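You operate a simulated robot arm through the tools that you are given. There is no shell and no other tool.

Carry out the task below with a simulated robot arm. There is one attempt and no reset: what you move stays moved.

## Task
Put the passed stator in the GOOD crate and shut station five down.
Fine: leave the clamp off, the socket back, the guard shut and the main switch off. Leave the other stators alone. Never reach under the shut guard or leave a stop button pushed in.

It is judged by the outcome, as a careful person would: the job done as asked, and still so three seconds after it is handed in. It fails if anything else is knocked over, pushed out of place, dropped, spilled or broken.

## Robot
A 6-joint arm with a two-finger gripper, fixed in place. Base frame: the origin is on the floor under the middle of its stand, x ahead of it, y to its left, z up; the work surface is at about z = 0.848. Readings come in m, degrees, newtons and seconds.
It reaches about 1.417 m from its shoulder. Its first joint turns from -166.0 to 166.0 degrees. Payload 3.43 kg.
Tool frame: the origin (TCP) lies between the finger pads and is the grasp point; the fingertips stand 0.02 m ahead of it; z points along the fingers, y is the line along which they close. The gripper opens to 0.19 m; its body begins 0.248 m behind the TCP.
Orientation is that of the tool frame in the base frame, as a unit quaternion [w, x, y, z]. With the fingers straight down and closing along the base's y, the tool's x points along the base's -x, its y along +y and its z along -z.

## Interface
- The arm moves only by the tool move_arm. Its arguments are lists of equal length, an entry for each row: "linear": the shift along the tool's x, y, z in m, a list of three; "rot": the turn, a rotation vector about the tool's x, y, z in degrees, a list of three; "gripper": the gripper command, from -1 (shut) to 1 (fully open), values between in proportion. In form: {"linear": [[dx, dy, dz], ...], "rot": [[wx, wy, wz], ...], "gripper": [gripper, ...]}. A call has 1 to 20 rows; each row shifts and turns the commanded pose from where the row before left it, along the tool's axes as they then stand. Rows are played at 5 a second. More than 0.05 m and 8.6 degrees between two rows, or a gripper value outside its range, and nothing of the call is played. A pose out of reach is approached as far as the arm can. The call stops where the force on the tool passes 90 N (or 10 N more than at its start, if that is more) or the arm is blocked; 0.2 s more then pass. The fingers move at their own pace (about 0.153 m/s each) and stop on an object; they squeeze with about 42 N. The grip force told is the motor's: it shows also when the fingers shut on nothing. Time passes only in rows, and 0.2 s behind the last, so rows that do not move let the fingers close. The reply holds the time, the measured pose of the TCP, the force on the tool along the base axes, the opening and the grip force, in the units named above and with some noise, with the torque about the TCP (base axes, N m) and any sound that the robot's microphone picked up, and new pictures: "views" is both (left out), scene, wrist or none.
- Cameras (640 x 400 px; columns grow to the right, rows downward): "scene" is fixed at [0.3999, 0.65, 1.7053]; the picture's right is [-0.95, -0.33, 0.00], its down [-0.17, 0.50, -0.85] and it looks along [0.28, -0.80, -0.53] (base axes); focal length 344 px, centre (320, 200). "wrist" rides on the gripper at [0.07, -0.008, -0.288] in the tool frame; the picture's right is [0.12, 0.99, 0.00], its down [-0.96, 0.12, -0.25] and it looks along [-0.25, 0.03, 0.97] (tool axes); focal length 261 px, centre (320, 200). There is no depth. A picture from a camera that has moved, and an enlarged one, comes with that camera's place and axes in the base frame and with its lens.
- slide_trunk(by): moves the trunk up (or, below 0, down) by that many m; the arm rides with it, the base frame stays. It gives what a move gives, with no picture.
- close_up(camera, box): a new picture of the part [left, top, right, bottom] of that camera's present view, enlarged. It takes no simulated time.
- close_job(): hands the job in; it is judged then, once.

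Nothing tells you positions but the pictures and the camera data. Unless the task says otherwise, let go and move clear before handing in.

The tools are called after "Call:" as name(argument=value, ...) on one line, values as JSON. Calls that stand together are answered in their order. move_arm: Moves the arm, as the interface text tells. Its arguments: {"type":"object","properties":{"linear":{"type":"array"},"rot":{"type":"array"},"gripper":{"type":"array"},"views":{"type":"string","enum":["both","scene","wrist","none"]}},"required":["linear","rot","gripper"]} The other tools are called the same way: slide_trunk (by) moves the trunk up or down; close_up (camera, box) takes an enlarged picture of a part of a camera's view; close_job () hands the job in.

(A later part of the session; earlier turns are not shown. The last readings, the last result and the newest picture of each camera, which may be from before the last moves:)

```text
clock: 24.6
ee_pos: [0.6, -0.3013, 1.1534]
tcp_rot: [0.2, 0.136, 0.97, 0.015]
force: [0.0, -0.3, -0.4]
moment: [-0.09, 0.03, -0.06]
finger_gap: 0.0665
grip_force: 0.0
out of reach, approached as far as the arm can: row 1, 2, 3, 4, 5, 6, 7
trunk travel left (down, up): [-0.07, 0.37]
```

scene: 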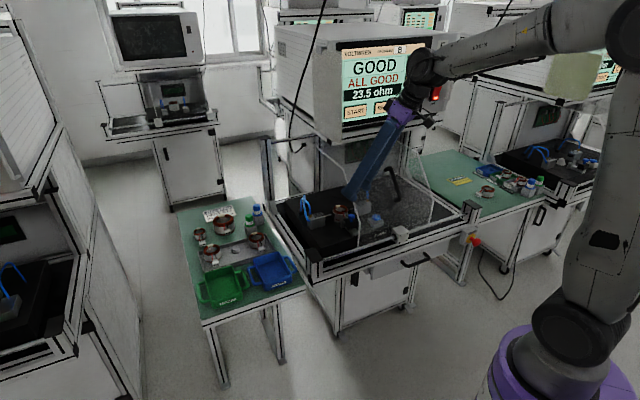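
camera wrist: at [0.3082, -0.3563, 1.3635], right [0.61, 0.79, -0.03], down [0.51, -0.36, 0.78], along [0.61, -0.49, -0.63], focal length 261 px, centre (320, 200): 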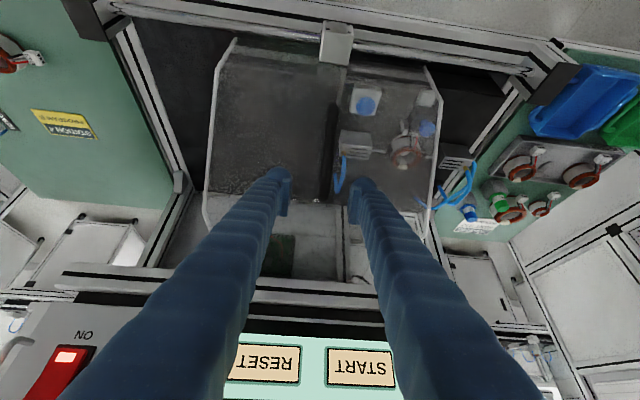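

The swing roughly works. I'll continue to a clear spot above the floor and side table, rising slightly.

Call:
move_arm(linear=[[-0.0077, 0.0464, 0.002], [-0.0077, 0.0464, 0.002], [-0.0077, 0.0464, 0.002], [-0.0077, 0.0464, 0.002], [-0.0077, 0.0464, 0.002], [-0.0077, 0.0464, 0.002], [-0.0077, 0.0464, 0.002], [-0.0077, 0.0464, 0.002], [-0.0077, 0.0464, 0.002], [-0.0077, 0.0464, 0.002], [0, 0, 0]], rot=[[-1.536, 0.334, -3.675], [-1.536, 0.334, -3.675], [-1.536, 0.334, -3.675], [-1.536, 0.334, -3.675], [-1.536, 0.334, -3.675], [-1.536, 0.334, -3.675], [-1.536, 0.334, -3.675], [-1.536, 0.334, -3.675], [-1.536, 0.334, -3.675], [-1.536, 0.334, -3.675], [0, 0, 0]], gripper=[-0.3, -0.3, -0.3, -0.3, -0.3, -0.3, -0.3, -0.3, -0.3, -0.3, -0.3], views="scene")

```text
clock: 27.0
ee_pos: [0.6479, 0.1281, 1.1792]
tcp_rot: [0.182, -0.203, 0.959, 0.085]
force: [-0.9, 1.2, 0.0]
moment: [-0.09, 0.01, -0.02]
finger_gap: 0.0666
grip_force: 0.1
out of reach, approached as far as the arm can: row 1, 2, 3, 4, 5, 6, 7, 8, 9, 10
trunk travel left (down, up): [-0.07, 0.37]
```

scene: 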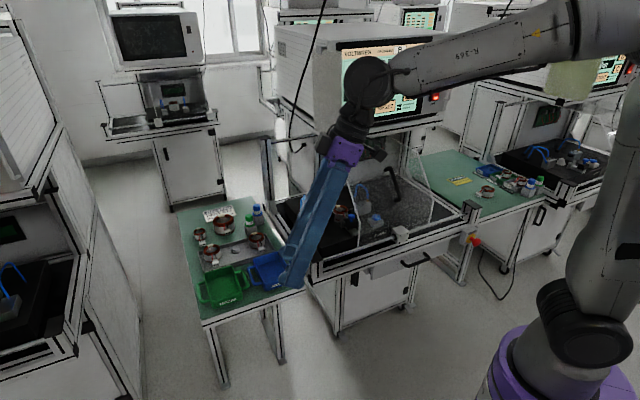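

I'm now in free space at (0.65, 0.13, 1.18). I'll swing the gripper outward about the wrist joint, so only that joint moves, to pass back through the straight position.

Call:
move_arm(linear=[[-0.0442, -0.0207, -0.003], [-0.0442, -0.0207, -0.003], [-0.0442, -0.0207, -0.003], [-0.0442, -0.0207, -0.003], [-0.0442, -0.0207, -0.003], [-0.0442, -0.0207, -0.003], [0, 0, 0]], rot=[[2.97, -6.34, 0], [2.97, -6.34, 0], [2.97, -6.34, 0], [2.97, -6.34, 0], [2.97, -6.34, 0], [2.97, -6.34, 0], [0, 0, 0]], gripper=[-0.3, -0.3, -0.3, -0.3, -0.3, -0.3, -0.3])

```text
clock: 28.6
ee_pos: [0.8677, 0.0894, 1.3567]
tcp_rot: [0.511, -0.135, 0.849, -0.006]
force: [0.2, 0.2, -0.4]
moment: [-0.02, 0.0, 0.01]
finger_gap: 0.0666
grip_force: 0.0
trunk travel left (down, up): [-0.07, 0.37]
camera wrist: at [0.5878, 0.0278, 1.436], right [-0.27, 0.93, -0.25], down [0.19, 0.31, 0.93], along [0.94, 0.21, -0.26], focal length 261 px, centre (320, 200)
```

scene: 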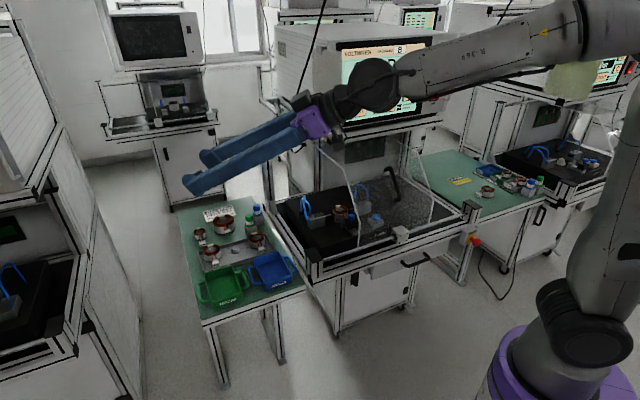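
wrist: 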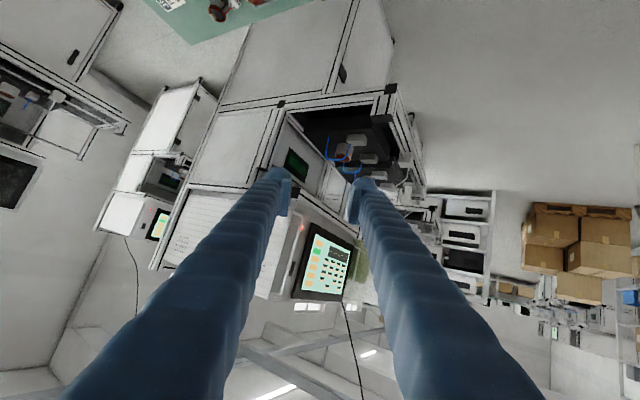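

That swing went without any limit warning. I'll continue through the straight-wrist position to just past it.

Call:
move_arm(linear=[[-0.0442, -0.0207, -0.003], [-0.0442, -0.0207, -0.003], [-0.0442, -0.0207, -0.003], [-0.0442, -0.0207, -0.003], [-0.0442, -0.0207, -0.003], [0, 0, 0]], rot=[[2.97, -6.34, 0], [2.97, -6.34, 0], [2.97, -6.34, 0], [2.97, -6.34, 0], [2.97, -6.34, 0], [0, 0, 0]], gripper=[-0.3, -0.3, -0.3, -0.3, -0.3, -0.3], views="scene")

Call:
close_up(camera="scene", box=[180, 0, 640, 260])

```text
clock: 30.2
ee_pos: [0.8959, 0.1655, 1.5246]
tcp_rot: [0.692, -0.264, 0.67, -0.052]
force: [-0.2, -0.1, -0.4]
moment: [-0.01, -0.01, -0.06]
finger_gap: 0.0664
grip_force: 0.0
out of reach, approached as far as the arm can: row 2, 3
trunk travel left (down, up): [-0.07, 0.37]
stopped in row 6: the arm was blocked; the commanded pose is now the measured one
```

scene: 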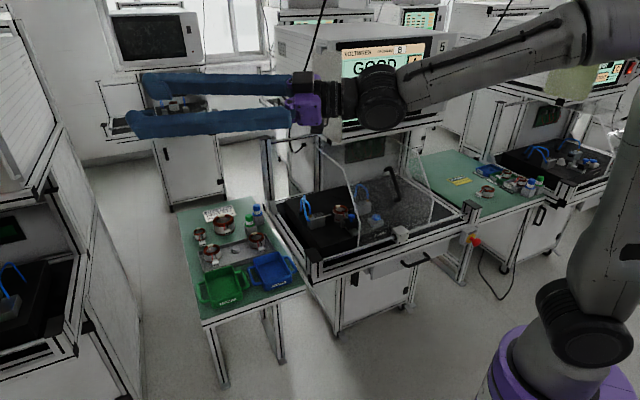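

```text
1.39 times, centred on (410, 130) of scene
camera zoom: at [0.3999, 0.65, 1.7053], right [-0.95, -0.33, 0.0], down [-0.17, 0.5, -0.85], along [0.28, -0.8, -0.53], focal length 478 px, centre (195, 297)
```

zoom: 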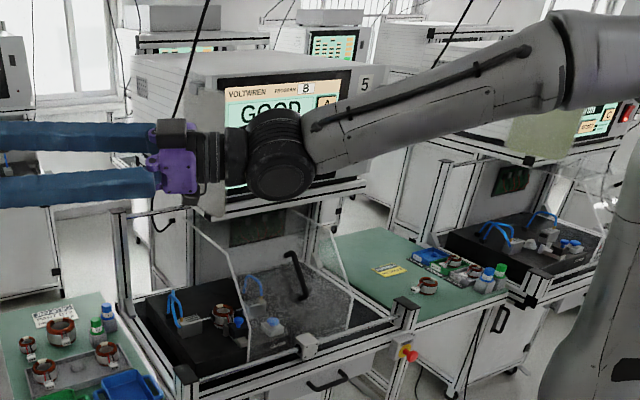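

The forearm has rolled back and the gripper now points level and slightly left; nothing was touched. Next I bring it directly in line above the forearm direction.

Call:
move_arm(linear=[[-0.0092, -0.0353, -0.0017], [-0.0092, -0.0353, -0.0017], [-0.0092, -0.0353, -0.0017], [0, 0, 0], [0, 0, 0]], rot=[[5.06, -1.31, 0], [5.06, -1.31, 0], [5.06, -1.31, 0], [0, 0, 0], [0, 0, 0]], gripper=[-0.3, -0.3, -0.3, -0.3, -0.3], views="scene")

Call:
close_up(camera="scene", box=[180, 0, 640, 260])

```text
clock: 31.4
ee_pos: [0.907, 0.0835, 1.5941]
tcp_rot: [0.743, -0.171, 0.633, -0.132]
force: [-0.1, 0.3, 0.3]
moment: [-0.01, -0.01, 0.0]
finger_gap: 0.0664
grip_force: 0.2
trunk travel left (down, up): [-0.07, 0.37]
```

scene: 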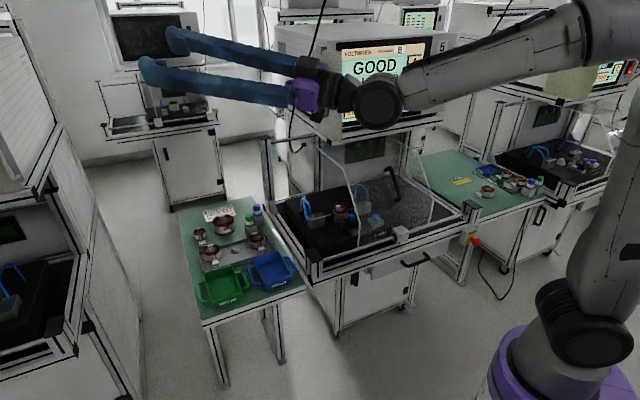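

```text
1.39 times, centred on (410, 130) of scene
camera zoom: at [0.3999, 0.65, 1.7053], right [-0.95, -0.33, 0.0], down [-0.17, 0.5, -0.85], along [0.28, -0.8, -0.53], focal length 478 px, centre (195, 297)
```

zoom: 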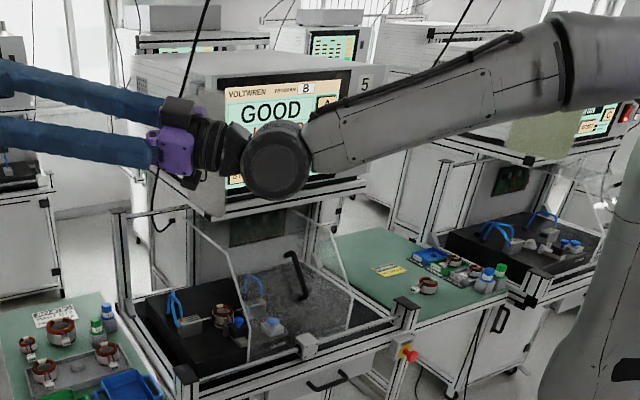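

No limits reported, and the gripper now points out in line above the forearm. I'll bring it straight down through the forearm line toward the normal downward posture.

Call:
move_arm(linear=[[0.0441, 0.0207, -0.003], [0.0441, 0.0207, -0.003], [0.0441, 0.0207, -0.003], [0.0441, 0.0207, -0.003], [0.0441, 0.0207, -0.003], [0.0441, 0.0207, -0.003], [0.0441, 0.0207, -0.003], [0, 0, 0]], rot=[[-2.978, 6.336, 0], [-2.978, 6.336, 0], [-2.978, 6.336, 0], [-2.978, 6.336, 0], [-2.978, 6.336, 0], [-2.978, 6.336, 0], [-2.978, 6.336, 0], [0, 0, 0]], gripper=[-0.3, -0.3, -0.3, -0.3, -0.3, -0.3, -0.3, -0.3], views="scene")

Call:
close_up(camera="scene", box=[180, 0, 640, 260])

```text
clock: 33.2
ee_pos: [0.8121, 0.0777, 1.2746]
tcp_rot: [0.407, -0.238, 0.879, -0.072]
force: [0.1, 0.4, 0.0]
moment: [-0.03, -0.01, -0.02]
finger_gap: 0.0665
grip_force: 0.1
trunk travel left (down, up): [-0.07, 0.37]
```

scene: 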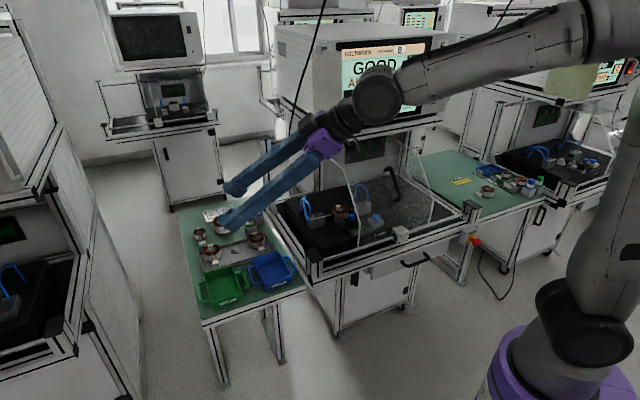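

```text
1.39 times, centred on (410, 130) of scene
camera zoom: at [0.3999, 0.65, 1.7053], right [-0.95, -0.33, 0.0], down [-0.17, 0.5, -0.85], along [0.28, -0.8, -0.53], focal length 478 px, centre (195, 297)
```

zoom: 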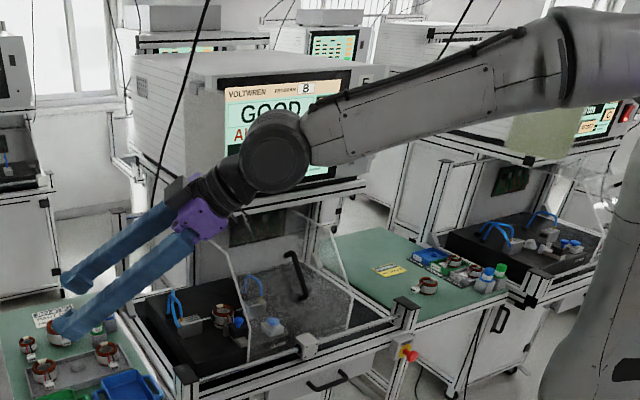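

The wrist is unwound: no limits reported, the cable is on top of the forearm and the tool bends down normally. Next I turn to a clean 25° tilt with the fingers level.

Call:
move_arm(linear=[[0, 0, 0], [0, 0, 0], [0, 0, 0], [0, 0, 0], [0, 0, 0], [0, 0, 0]], rot=[[-1.046, 4.69, 4.966], [-1.046, 4.69, 4.966], [-1.046, 4.69, 4.966], [-1.046, 4.69, 4.966], [-1.046, 4.69, 4.966], [0, 0, 0]], gripper=[-0.3, -0.3, -0.3, -0.3, -0.3, -0.3], views="scene")

```text
clock: 34.6
ee_pos: [0.8134, 0.0752, 1.2764]
tcp_rot: [0.217, -0.044, 0.975, 0.01]
force: [0.2, 0.0, -0.4]
moment: [-0.04, 0.01, 0.01]
finger_gap: 0.0668
grip_force: 0.1
trunk travel left (down, up): [-0.07, 0.37]
```

scene: 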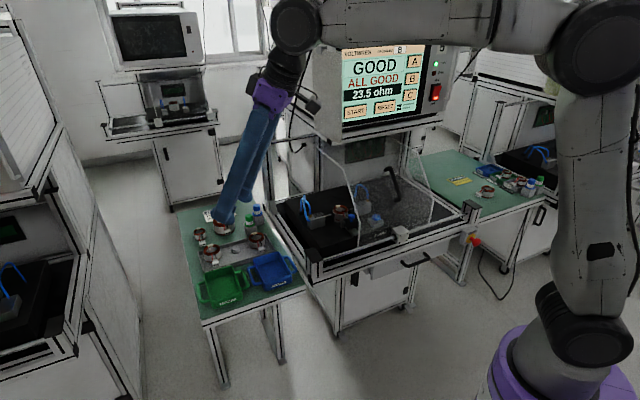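

The posture is clean. I'll pull in toward the stand to clear the tester plate, then swing right around the base to face the station again.

Call:
move_arm(linear=[[0.0363, 0, -0.0169], [0.0363, 0, -0.0169], [0.0363, 0, -0.0169], [0.0363, 0, -0.0169], [0.0363, 0, -0.0169], [0.00175, -0.04866, -0.00082], [0.00175, -0.04866, -0.00082], [0.00175, -0.04866, -0.00082], [0.00175, -0.04866, -0.00082], [0.00175, -0.04866, -0.00082], [0.00175, -0.04866, -0.00082], [0.00175, -0.04866, -0.00082], [0.00175, -0.04866, -0.00082], [0.00175, -0.04866, -0.00082], [0.00175, -0.04866, -0.00082], [0.00175, -0.04866, -0.00082], [0, 0, 0]], rot=[[0, 0, 0], [0, 0, 0], [0, 0, 0], [0, 0, 0], [0, 0, 0], [1.921, 0, 4.118], [1.921, 0, 4.118], [1.921, 0, 4.118], [1.921, 0, 4.118], [1.921, 0, 4.118], [1.921, 0, 4.118], [1.921, 0, 4.118], [1.921, 0, 4.118], [1.921, 0, 4.118], [1.921, 0, 4.118], [1.921, 0, 4.118], [0, 0, 0]], gripper=[-0.3, -0.3, -0.3, -0.3, -0.3, -0.3, -0.3, -0.3, -0.3, -0.3, -0.3, -0.3, -0.3, -0.3, -0.3, -0.3, -0.3])

```text
clock: 38.2
ee_pos: [0.4355, -0.4331, 1.2741]
tcp_rot: [0.198, 0.374, 0.902, -0.082]
force: [-0.2, 0.3, 0.7]
moment: [0.04, -0.03, 0.05]
finger_gap: 0.0667
grip_force: 0.1
trunk travel left (down, up): [-0.07, 0.37]
camera wrist: at [0.2972, -0.3087, 1.5074], right [0.62, 0.78, -0.05], down [0.63, -0.46, 0.63], along [0.47, -0.42, -0.78], focal length 261 px, centre (320, 200)
```

scene: 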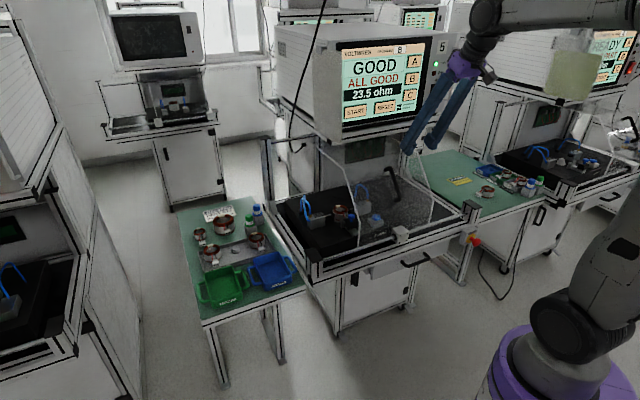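
wrist: 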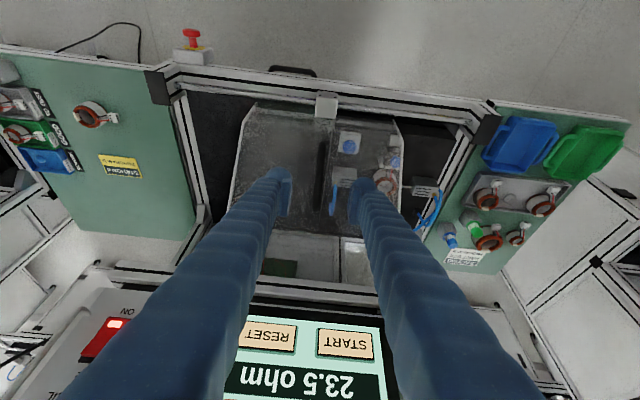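

I'm back facing the station with a good posture, and the handle is visible between the fingers. I'll zoom to locate it.

Call:
close_up(camera="wrist", box=[240, 100, 400, 260])

Call:
close_up(camera="scene", box=[300, 130, 440, 250])

```text
2.50 times, centred on (320, 180) of wrist
camera zoom: at [0.2972, -0.3087, 1.5074], right [0.62, 0.78, -0.05], down [0.63, -0.46, 0.63], along [0.47, -0.42, -0.78], focal length 652 px, centre (320, 250)
```

zoom: 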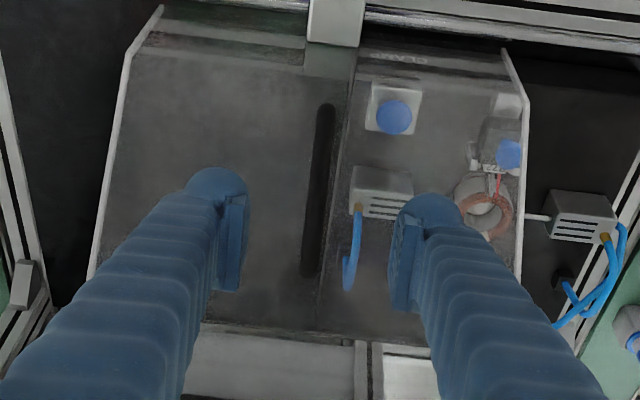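

```text
3.33 times, centred on (370, 190) of scene
camera zoom: at [0.3999, 0.65, 1.7053], right [-0.95, -0.33, 0.0], down [-0.17, 0.5, -0.85], along [0.28, -0.8, -0.53], focal length 1145 px, centre (153, 233)
```

zoom: 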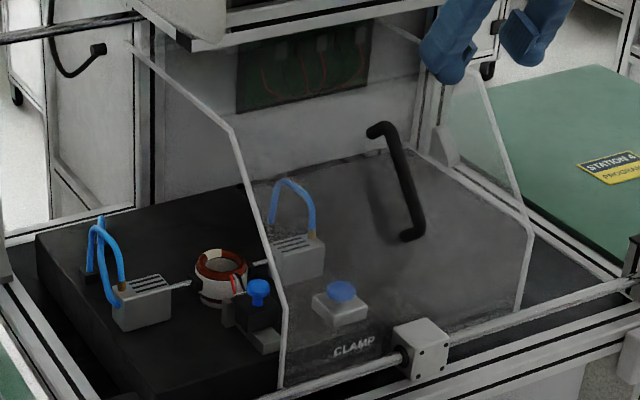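

The handle is at a≈0 along the rail, with its middle at about (0.507, -0.508, 1.07), straight down the finger line. I'll descend onto it and close to a loose straddle.

Call:
move_arm(linear=[[-0.0011, -0.0003, 0.0365], [-0.0011, -0.0003, 0.0365], [-0.0011, -0.0003, 0.0365], [-0.0011, -0.0003, 0.0365], [-0.0011, -0.0003, 0.0365], [-0.0011, -0.0003, 0.0365], [0, 0, 0], [0, 0, 0]], rot=[[0, 0, 0], [0, 0, 0], [0, 0, 0], [0, 0, 0], [0, 0, 0], [0, 0, 0], [0, 0, 0], [0, 0, 0]], gripper=[-0.3, -0.3, -0.3, -0.3, -0.3, -0.3, -0.6, -0.78])

Call:
close_up(camera="wrist", box=[240, 100, 400, 260])

```text
clock: 40.0
ee_pos: [0.5062, -0.5047, 1.0792]
tcp_rot: [0.201, 0.373, 0.902, -0.083]
force: [0.9, -0.6, 0.9]
moment: [0.0, 0.0, 0.03]
finger_gap: 0.0208
grip_force: 0.0
trunk travel left (down, up): [-0.07, 0.37]
camera wrist: at [0.3671, -0.3788, 1.3109], right [0.62, 0.78, -0.05], down [0.62, -0.46, 0.63], along [0.47, -0.43, -0.77], focal length 261 px, centre (320, 200)
```

scene: 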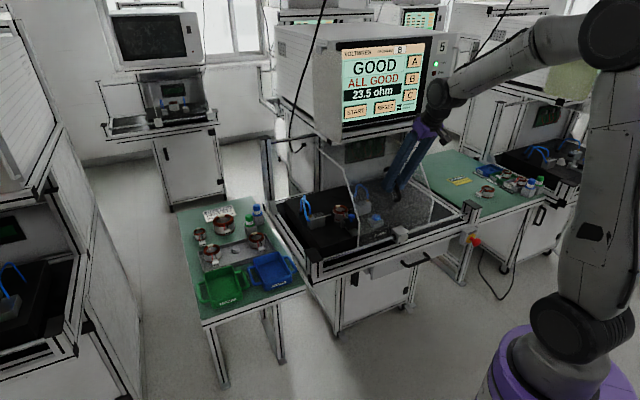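
wrist: 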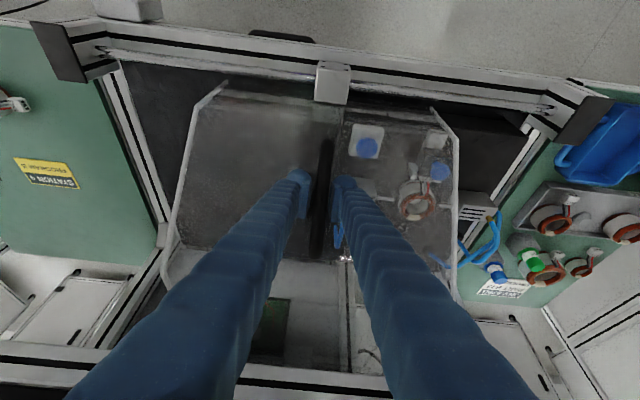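

```text
2.50 times, centred on (320, 180) of wrist
camera zoom: at [0.3671, -0.3788, 1.3109], right [0.62, 0.78, -0.05], down [0.62, -0.46, 0.63], along [0.47, -0.43, -0.77], focal length 652 px, centre (320, 250)
```

zoom: 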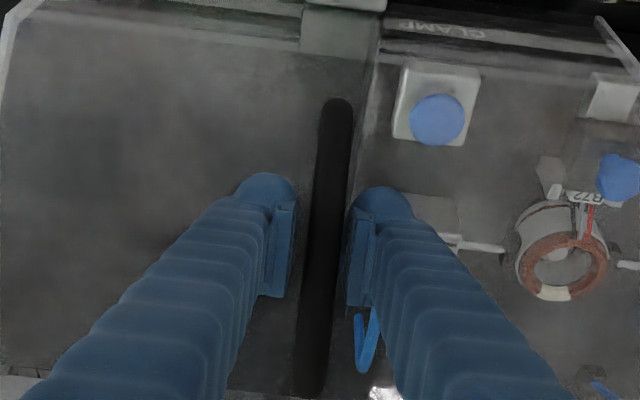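

The bar sits between the fingers without contact force. Now I slide the guard on to its open end.

Call:
move_arm(linear=[[0, -0.02, 0], [0, -0.025, 0], [0, -0.025, 0], [0, -0.025, 0], [0, 0, 0]], rot=[[0, 0, 0], [0, 0, 0], [0, 0, 0], [0, 0, 0], [0, 0, 0]], gripper=[-0.78, -0.78, -0.78, -0.78, -0.78])

```text
clock: 41.2
ee_pos: [0.4383, -0.57, 1.0794]
tcp_rot: [0.201, 0.372, 0.902, -0.082]
force: [-0.3, -0.3, 0.6]
moment: [0.02, -0.03, 0.02]
finger_gap: 0.0208
grip_force: 0.1
trunk travel left (down, up): [-0.07, 0.37]
camera wrist: at [0.2998, -0.4446, 1.3104], right [0.62, 0.78, -0.05], down [0.62, -0.46, 0.63], along [0.47, -0.43, -0.77], focal length 261 px, centre (320, 200)
```

scene: 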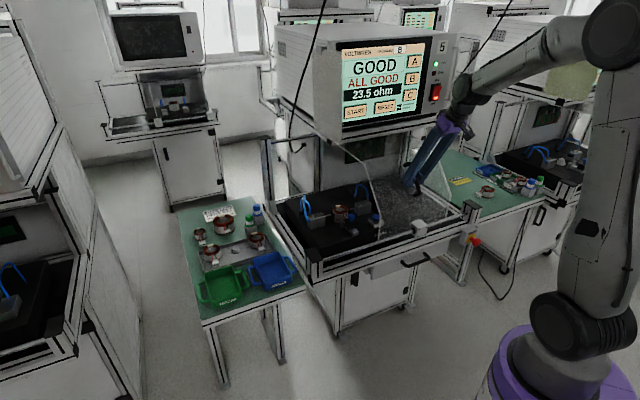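
wrist: 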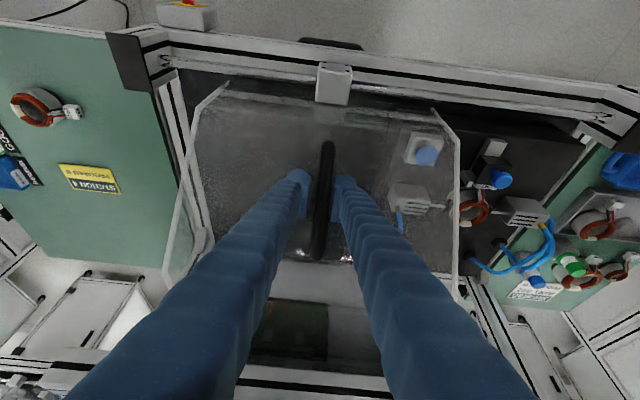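

The guard slides freely and now sits at a≈-0.09. I'll continue toward its end stop, checking the force.

Call:
move_arm(linear=[[0, -0.02, 0], [0, -0.02, 0], [0, -0.02, 0], [0, -0.01, 0], [0, 0, 0]], rot=[[0, 0, 0], [0, 0, 0], [0, 0, 0], [0, 0, 0], [0, 0, 0]], gripper=[-0.78, -0.78, -0.78, -0.78, -0.78])

```text
clock: 42.4
ee_pos: [0.3894, -0.6213, 1.0786]
tcp_rot: [0.201, 0.374, 0.902, -0.082]
force: [-0.1, -0.3, 0.2]
moment: [-0.01, -0.03, 0.01]
finger_gap: 0.0209
grip_force: 0.0
trunk travel left (down, up): [-0.07, 0.37]
camera wrist: at [0.2506, -0.4952, 1.3112], right [0.62, 0.78, -0.05], down [0.62, -0.46, 0.63], along [0.47, -0.43, -0.77], focal length 261 px, centre (320, 200)
```

scene: 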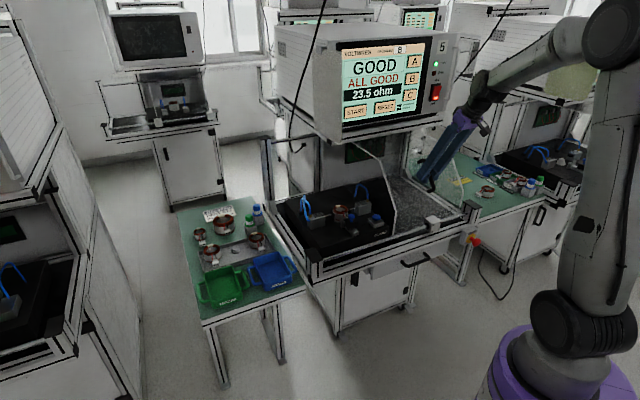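
wrist: 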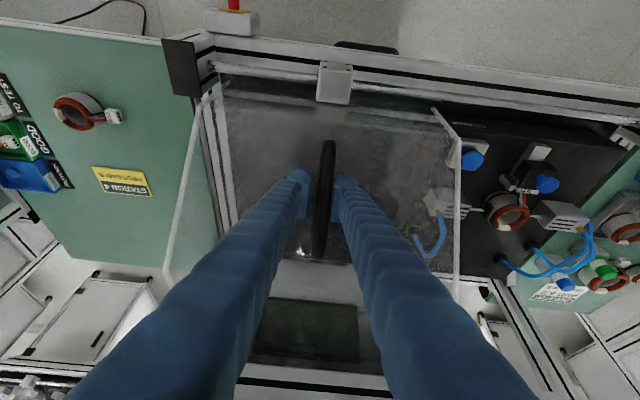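

There's still no resistance, and the guard's left panel is just beside the CLAMP button. I'll push gently to the end of travel.

Call:
move_arm(linear=[[0, -0.01, 0], [0, -0.01, 0], [0, -0.008, 0], [0, 0, 0]], rot=[[0, 0, 0], [0, 0, 0], [0, 0, 0], [0, 0, 0]], gripper=[-0.78, -0.78, -0.78, -0.78])

```text
clock: 43.4
ee_pos: [0.3721, -0.6384, 1.0799]
tcp_rot: [0.2, 0.372, 0.903, -0.081]
force: [18.8, 26.4, 4.2]
moment: [-0.27, 0.44, 0.19]
finger_gap: 0.0374
grip_force: 14.6
trunk travel left (down, up): [-0.07, 0.37]
camera wrist: at [0.233, -0.5129, 1.311], right [0.62, 0.78, -0.05], down [0.63, -0.46, 0.63], along [0.47, -0.42, -0.77], focal length 261 px, centre (320, 200)
```

scene: 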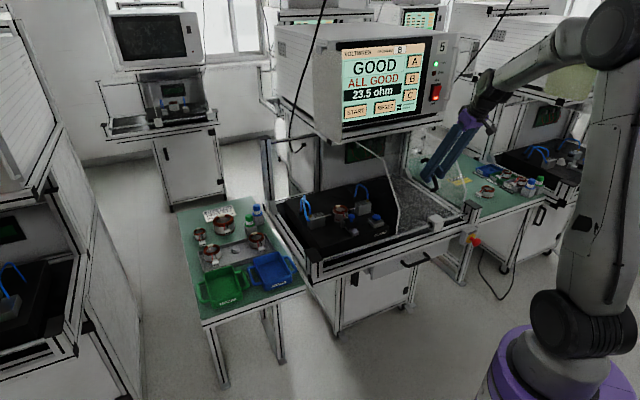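
wrist: 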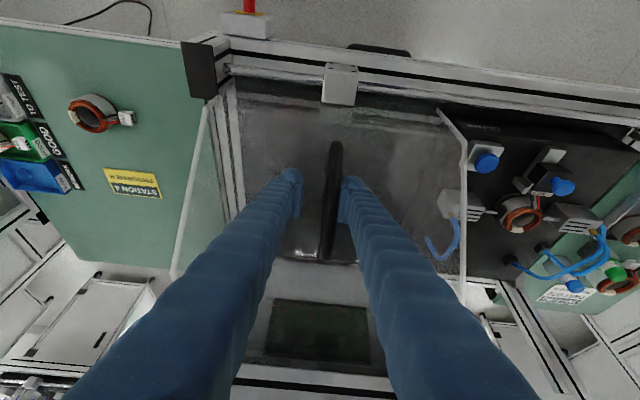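

The end stop is reached with a moderate push, so the guard is open. I'll ease off, open the fingers and back away along the approach line.

Call:
move_arm(linear=[[0, 0.009, 0], [0, 0, 0], [0, 0, -0.035], [0, 0, -0.035], [0, 0, -0.035], [0, 0, -0.035], [0, 0, -0.035], [0, 0, 0]], rot=[[0, 0, 0], [0, 0, 0], [0, 0, 0], [0, 0, 0], [0, 0, 0], [0, 0, 0], [0, 0, 0], [0, 0, 0]], gripper=[-0.6, -0.4, -0.4, -0.4, -0.4, -0.4, -0.4, -0.4])

Call:
close_up(camera="scene", box=[270, 150, 430, 270])

```text
clock: 45.2
ee_pos: [0.3251, -0.5816, 1.2398]
tcp_rot: [0.201, 0.373, 0.902, -0.082]
force: [0.1, 0.3, -0.3]
moment: [-0.09, 0.02, -0.01]
finger_gap: 0.0567
grip_force: 0.0
trunk travel left (down, up): [-0.07, 0.37]
camera wrist: at [0.1853, -0.456, 1.4717], right [0.62, 0.78, -0.05], down [0.62, -0.46, 0.63], along [0.47, -0.43, -0.77], focal length 261 px, centre (320, 200)
```

scene: 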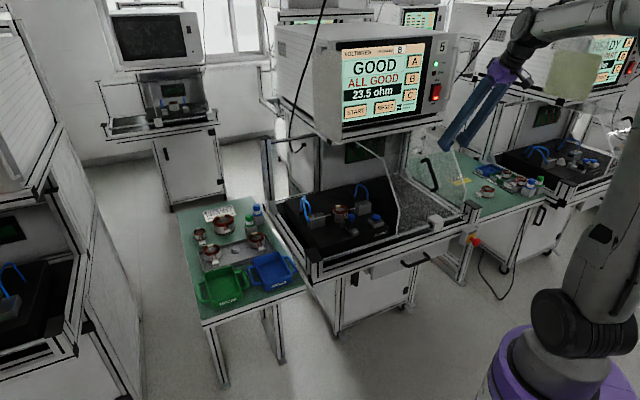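
wrist: 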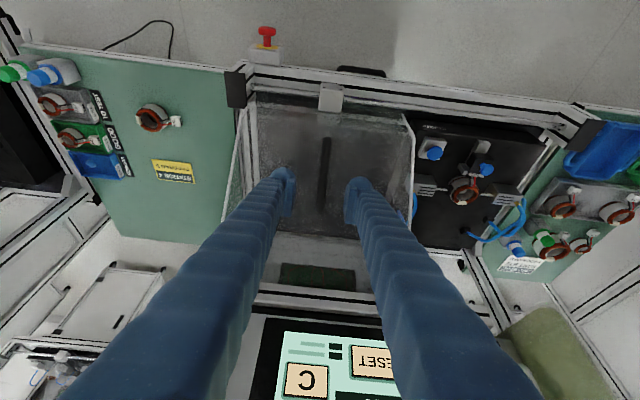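

```text
3.33 times, centred on (350, 210) of scene
camera zoom: at [0.3999, 0.65, 1.7053], right [-0.95, -0.33, 0.0], down [-0.17, 0.5, -0.85], along [0.28, -0.8, -0.53], focal length 1145 px, centre (220, 167)
```

zoom: 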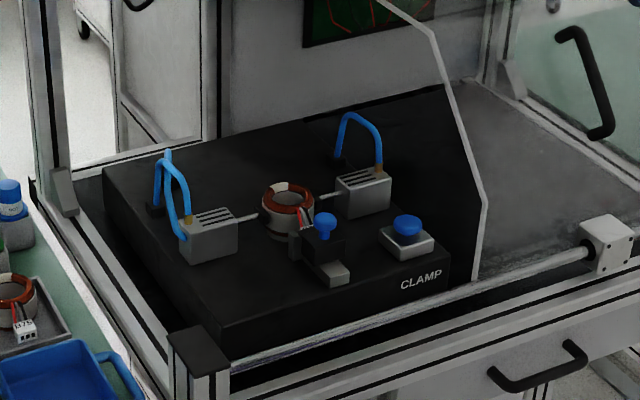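

The guard is fully open and the nest, socket slide and CLAMP button are exposed. I'll move left in front of the nest for a close look.

Call:
move_arm(linear=[[0, 0.045, 0], [0, 0.045, 0], [0, 0.045, 0], [0, 0.045, 0], [0, 0.045, 0], [0, 0.045, 0], [0, 0.045, 0], [0, 0.03, 0], [0, 0, 0]], rot=[[0, 0, 0], [0, 0, 0], [0, 0, 0], [0, 0, 0], [0, 0, 0], [0, 0, 0], [0, 0, 0], [0, 0, 0], [0, 0, 0]], gripper=[-0.4, -0.4, -0.4, -0.4, -0.4, -0.4, -0.4, -0.4, -0.4])

Call:
close_up(camera="wrist", box=[240, 80, 400, 220])

```text
clock: 47.2
ee_pos: [0.567, -0.3395, 1.2423]
tcp_rot: [0.201, 0.373, 0.902, -0.083]
force: [0.4, 0.5, -0.7]
moment: [-0.03, -0.01, 0.0]
finger_gap: 0.0572
grip_force: 0.0
trunk travel left (down, up): [-0.07, 0.37]
camera wrist: at [0.4285, -0.2143, 1.473], right [0.62, 0.78, -0.05], down [0.62, -0.46, 0.63], along [0.47, -0.43, -0.77], focal length 261 px, centre (320, 200)
```

scene: 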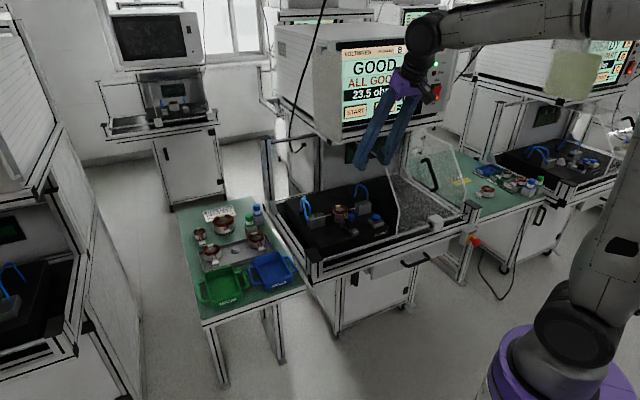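
wrist: 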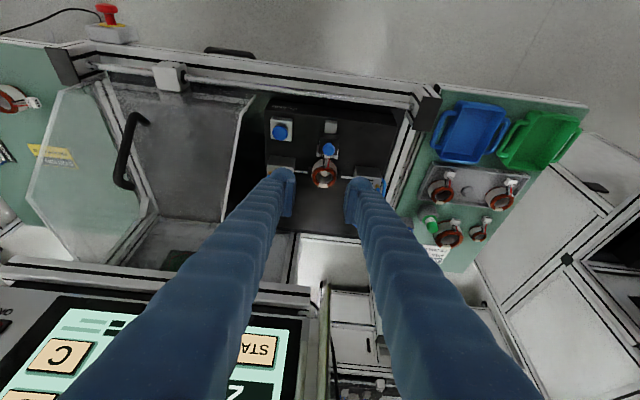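

```text
2.86 times, centred on (320, 150) of wrist
camera zoom: at [0.4285, -0.2143, 1.473], right [0.62, 0.78, -0.05], down [0.62, -0.46, 0.63], along [0.47, -0.43, -0.77], focal length 745 px, centre (320, 343)
```

zoom: 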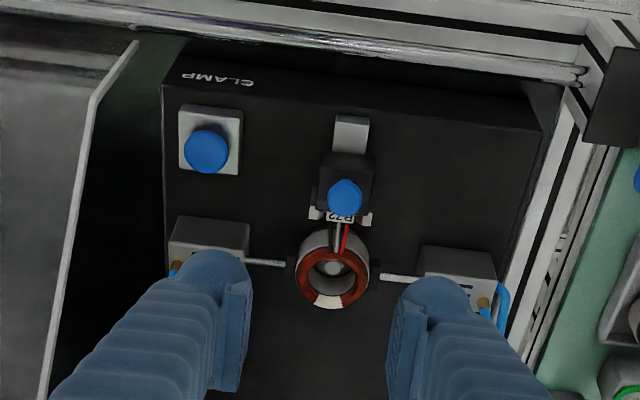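

Key points: knob top at about (0.634, -0.388, 0.969), CLAMP button at (0.553, -0.467, 0.933), and stator centre at (0.694, -0.448, 0.947) with a diameter of about 61 mm. I'll lower the trunk a little more for arm margin and look at the socket slide closely.

Call:
slide_trunk(by=-0.06)

Call:
close_up(camera="wrist", box=[280, 80, 380, 170])

Call:
close_up(camera="scene", box=[320, 185, 400, 240])

```text
clock: 48.2
ee_pos: [0.5677, -0.3395, 1.183]
tcp_rot: [0.201, 0.372, 0.902, -0.081]
force: [0.1, -0.1, 0.2]
moment: [-0.02, -0.04, 0.03]
finger_gap: 0.057
grip_force: 0.0
trunk travel left (down, up): [-0.01, 0.43]
```

```text
4.44 times, centred on (330, 125) of wrist
camera zoom: at [0.4282, -0.2148, 1.413], right [0.62, 0.78, -0.05], down [0.62, -0.46, 0.63], along [0.47, -0.43, -0.77], focal length 1158 px, centre (276, 533)
```

zoom: 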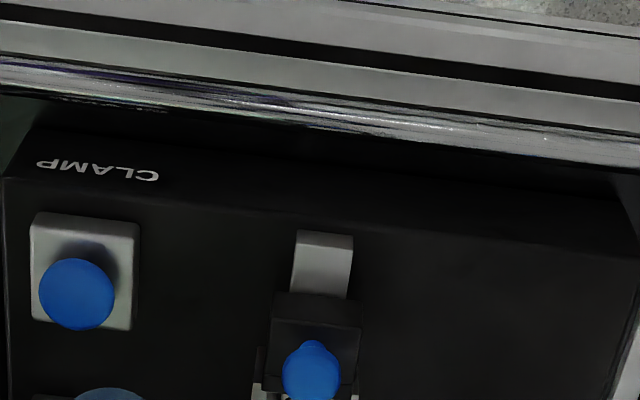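

```text
7.27 times, centred on (360, 212) of scene
camera zoom: at [0.3999, 0.65, 1.7053], right [-0.95, -0.33, 0.0], down [-0.17, 0.5, -0.85], along [0.28, -0.8, -0.53], focal length 2498 px, centre (29, 109)
```

zoom: 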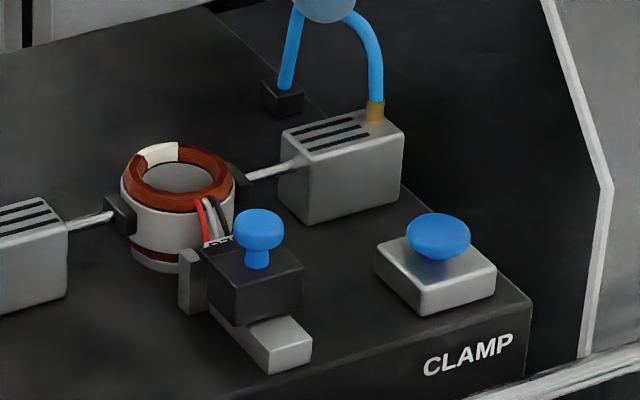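

The socket slide is a black block with a blue mushroom knob riding on a gray rail toward the front. I'll approach the knob from the front-above, stopping short to check alignment.

Call:
move_arm(linear=[[0.0031, 0.0025, 0.034], [0.0031, 0.0025, 0.034], [0.0031, 0.0025, 0.034], [0.0031, 0.0025, 0.034], [0.0015, 0.0013, 0.017], [0, 0, 0]], rot=[[0, 0, 0], [0, 0, 0], [0, 0, 0], [0, 0, 0], [0, 0, 0], [0, 0, 0]], gripper=[-0.4, -0.4, -0.4, -0.4, -0.4, -0.4])

Call:
close_up(camera="wrist", box=[240, 90, 400, 230])

Call:
close_up(camera="scene", box=[310, 160, 410, 240])

```text
clock: 49.6
ee_pos: [0.6117, -0.3717, 1.036]
tcp_rot: [0.201, 0.373, 0.902, -0.082]
force: [0.7, -0.9, 0.5]
moment: [0.0, 0.04, 0.04]
finger_gap: 0.057
grip_force: 0.0
trunk travel left (down, up): [-0.01, 0.43]
camera wrist: at [0.4723, -0.2462, 1.2671], right [0.62, 0.78, -0.05], down [0.62, -0.46, 0.63], along [0.47, -0.43, -0.77], focal length 261 px, centre (320, 200)
```

scene: 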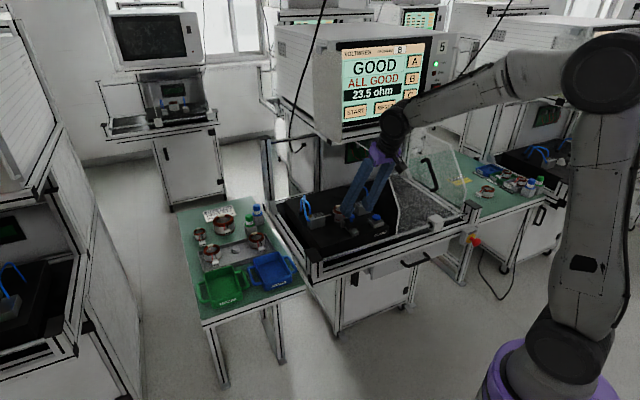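
wrist: 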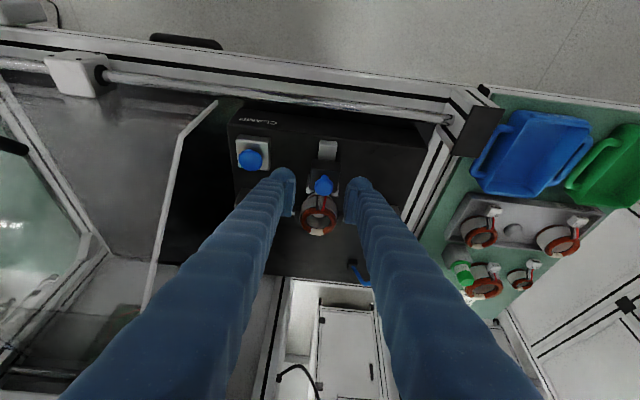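

```text
2.86 times, centred on (320, 160) of wrist
camera zoom: at [0.4723, -0.2462, 1.2671], right [0.62, 0.78, -0.05], down [0.62, -0.46, 0.63], along [0.47, -0.43, -0.77], focal length 745 px, centre (320, 314)
```

zoom: 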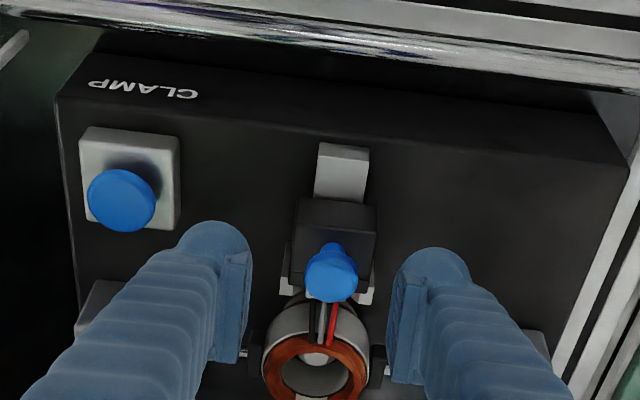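

```text
5.00 times, centred on (360, 200) of scene
camera zoom: at [0.3999, 0.65, 1.7053], right [-0.95, -0.33, 0.0], down [-0.17, 0.5, -0.85], along [0.28, -0.8, -0.53], focal length 1717 px, centre (120, 200)
```

zoom: 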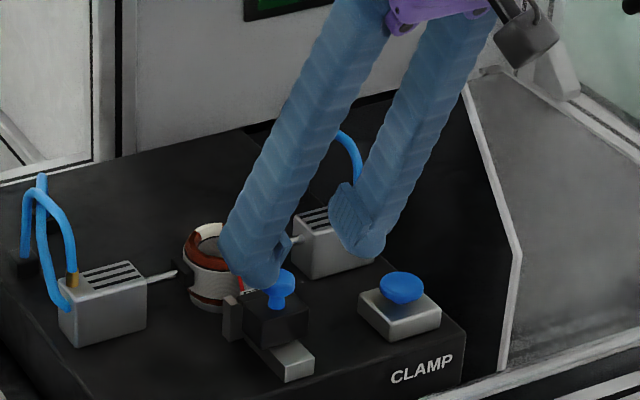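

The alignment is good: the knob is centred between the fingertips. I'll go down the last 6.5 cm and close on the knob cap.

Call:
move_arm(linear=[[0.0005, 0.0015, 0.0223], [0.0005, 0.0015, 0.0223], [0.0004, 0.0013, 0.0222], [0, 0, 0], [0, 0, 0], [0, 0, 0]], rot=[[0, 0, 0], [0, 0, 0], [0, 0, 0], [0, 0, 0], [0, 0, 0], [0, 0, 0]], gripper=[-0.4, -0.4, -0.4, -0.7, -1, -1])

Call:
close_up(camera="wrist", box=[260, 120, 380, 230])

Call:
close_up(camera="scene", box=[310, 160, 410, 240])

```text
clock: 51.0
ee_pos: [0.6349, -0.387, 0.9756]
tcp_rot: [0.201, 0.373, 0.902, -0.082]
force: [-11.0, -11.0, 2.6]
moment: [-0.19, 0.24, 0.11]
finger_gap: 0.0379
grip_force: 44.9
trunk travel left (down, up): [-0.01, 0.43]
camera wrist: at [0.4956, -0.2615, 1.2077], right [0.62, 0.78, -0.05], down [0.62, -0.46, 0.63], along [0.47, -0.43, -0.77], focal length 261 px, centre (320, 200)
```

scene: 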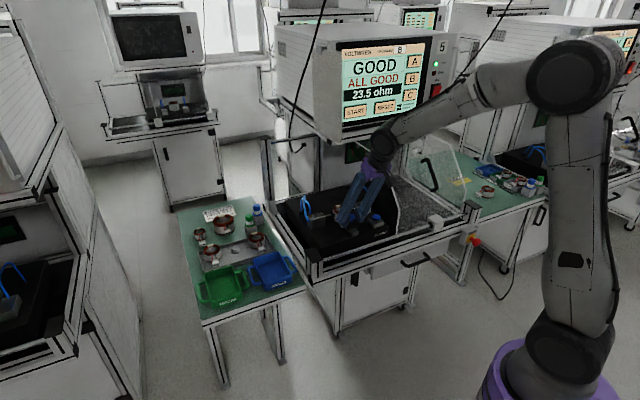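
wrist: 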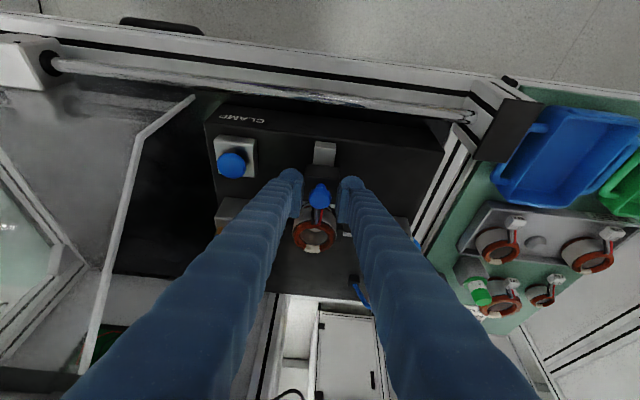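

```text
3.64 times, centred on (320, 175) of wrist
camera zoom: at [0.4956, -0.2615, 1.2077], right [0.62, 0.78, -0.05], down [0.62, -0.46, 0.63], along [0.47, -0.43, -0.77], focal length 948 px, centre (320, 291)
```

zoom: 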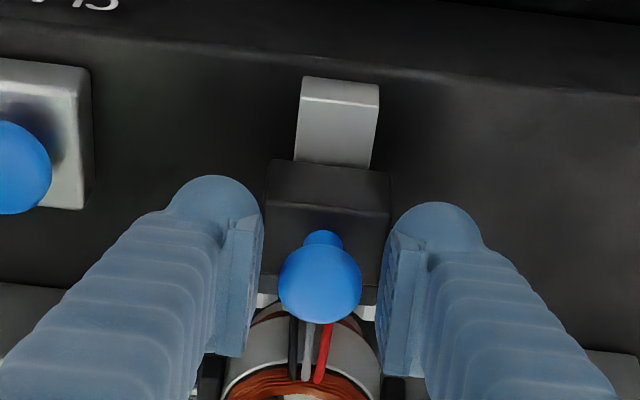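

```text
5.00 times, centred on (360, 200) of scene
camera zoom: at [0.3999, 0.65, 1.7053], right [-0.95, -0.33, 0.0], down [-0.17, 0.5, -0.85], along [0.28, -0.8, -0.53], focal length 1717 px, centre (120, 200)
```

zoom: 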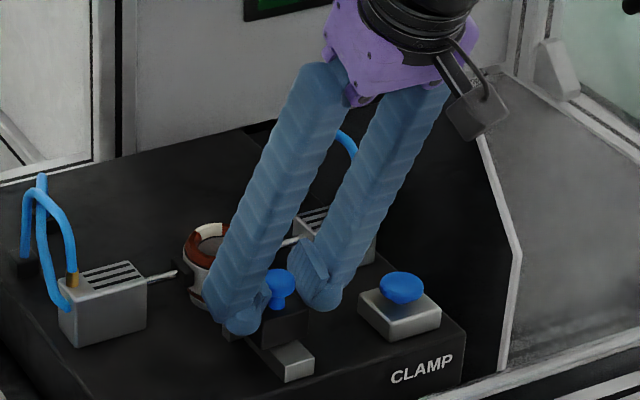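

The fingers have closed on the slide block itself, with a 38 mm gap and a firm grip. Next I draw the socket straight back toward the front of the station.

Call:
move_arm(linear=[[0.0054, 0, -0.0026], [0.0054, 0, -0.0026], [0.0054, 0, -0.0026], [0, 0, 0]], rot=[[0, 0, 0], [0, 0, 0], [0, 0, 0], [0, 0, 0]], gripper=[-1, -1, -1, -1])

Call:
close_up(camera="wrist", box=[260, 120, 380, 230])

Call:
close_up(camera="scene", box=[310, 160, 410, 240])

```text
clock: 52.0
ee_pos: [0.6218, -0.3736, 0.9825]
tcp_rot: [0.205, 0.373, 0.901, -0.082]
force: [-10.4, -12.2, 40.8]
moment: [-0.23, 0.66, 0.11]
finger_gap: 0.0245
grip_force: 45.3
trunk travel left (down, up): [-0.01, 0.43]
camera wrist: at [0.4808, -0.248, 1.2122], right [0.62, 0.78, -0.05], down [0.62, -0.46, 0.64], along [0.48, -0.43, -0.77], focal length 261 px, centre (320, 200)
```

scene: 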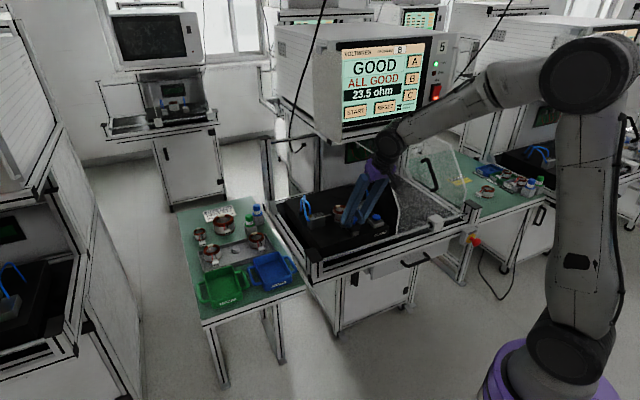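
wrist: 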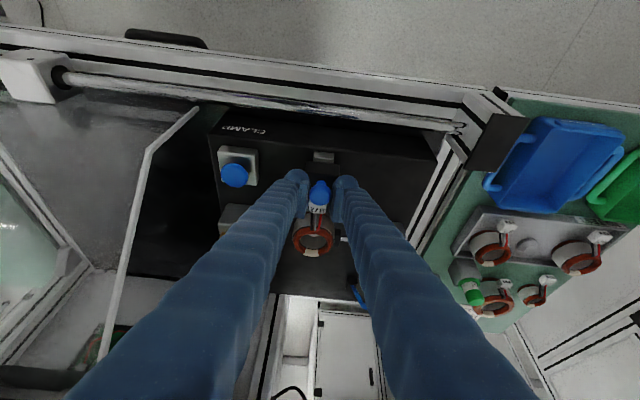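

```text
3.64 times, centred on (320, 175) of wrist
camera zoom: at [0.4808, -0.248, 1.2122], right [0.62, 0.78, -0.05], down [0.62, -0.46, 0.64], along [0.48, -0.43, -0.77], focal length 948 px, centre (320, 291)
```

zoom: 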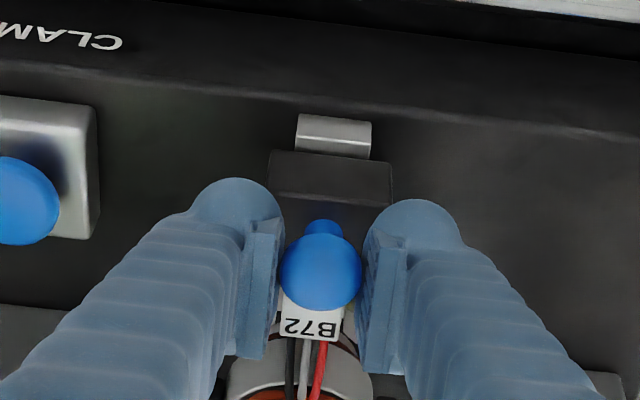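

```text
5.00 times, centred on (360, 200) of scene
camera zoom: at [0.3999, 0.65, 1.7053], right [-0.95, -0.33, 0.0], down [-0.17, 0.5, -0.85], along [0.28, -0.8, -0.53], focal length 1717 px, centre (120, 200)
```

zoom: 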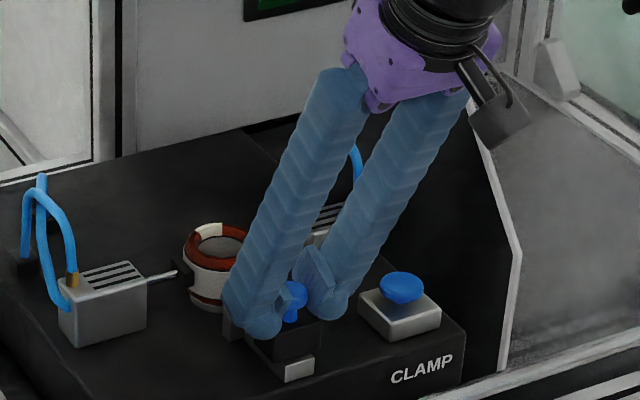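

The socket has come back about 19 mm and the B72 connector is exposed. The fingers are pressing down on the block, so I'll ease up slightly and then pull the remaining few millimetres to its stop.

Call:
move_arm(linear=[[-0.0017, 0, -0.0036], [0.0054, 0, -0.0026], [0.0054, 0, -0.0026], [0, 0, 0]], rot=[[0, 0, 0], [0, 0, 0], [0, 0, 0], [0, 0, 0]], gripper=[-1, -1, -1, -1])

Call:
close_up(camera="wrist", box=[260, 120, 380, 230])

```text
clock: 53.0
ee_pos: [0.618, -0.3705, 0.9816]
tcp_rot: [0.205, 0.373, 0.901, -0.082]
force: [20.6, -73.2, 19.0]
moment: [-1.19, 0.38, 0.3]
finger_gap: 0.0246
grip_force: 45.0
trunk travel left (down, up): [-0.01, 0.43]
camera wrist: at [0.4771, -0.2445, 1.212], right [0.62, 0.78, -0.05], down [0.62, -0.46, 0.64], along [0.48, -0.43, -0.77], focal length 261 px, centre (320, 200)
```

scene: 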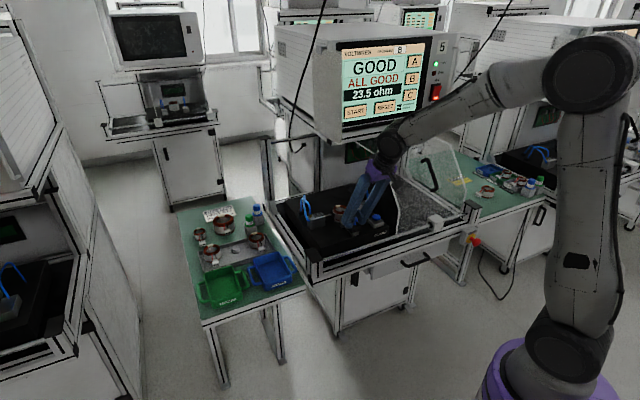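
wrist: 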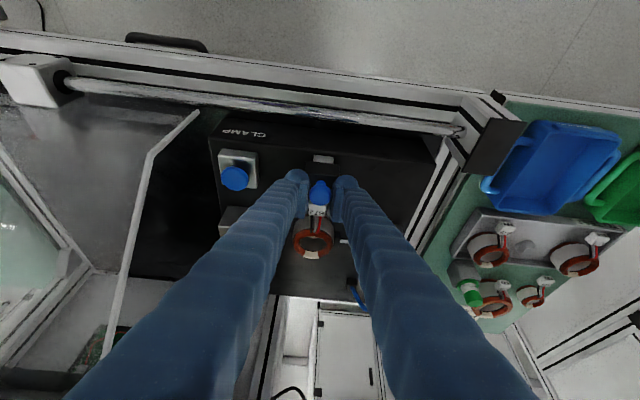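

```text
3.64 times, centred on (320, 175) of wrist
camera zoom: at [0.4771, -0.2445, 1.212], right [0.62, 0.78, -0.05], down [0.62, -0.46, 0.64], along [0.48, -0.43, -0.77], focal length 948 px, centre (320, 291)
```

zoom: 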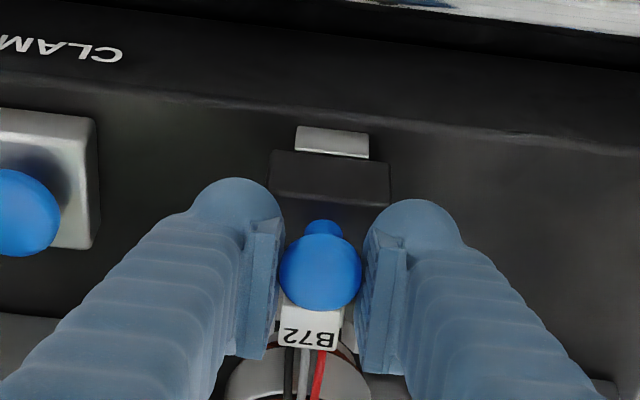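

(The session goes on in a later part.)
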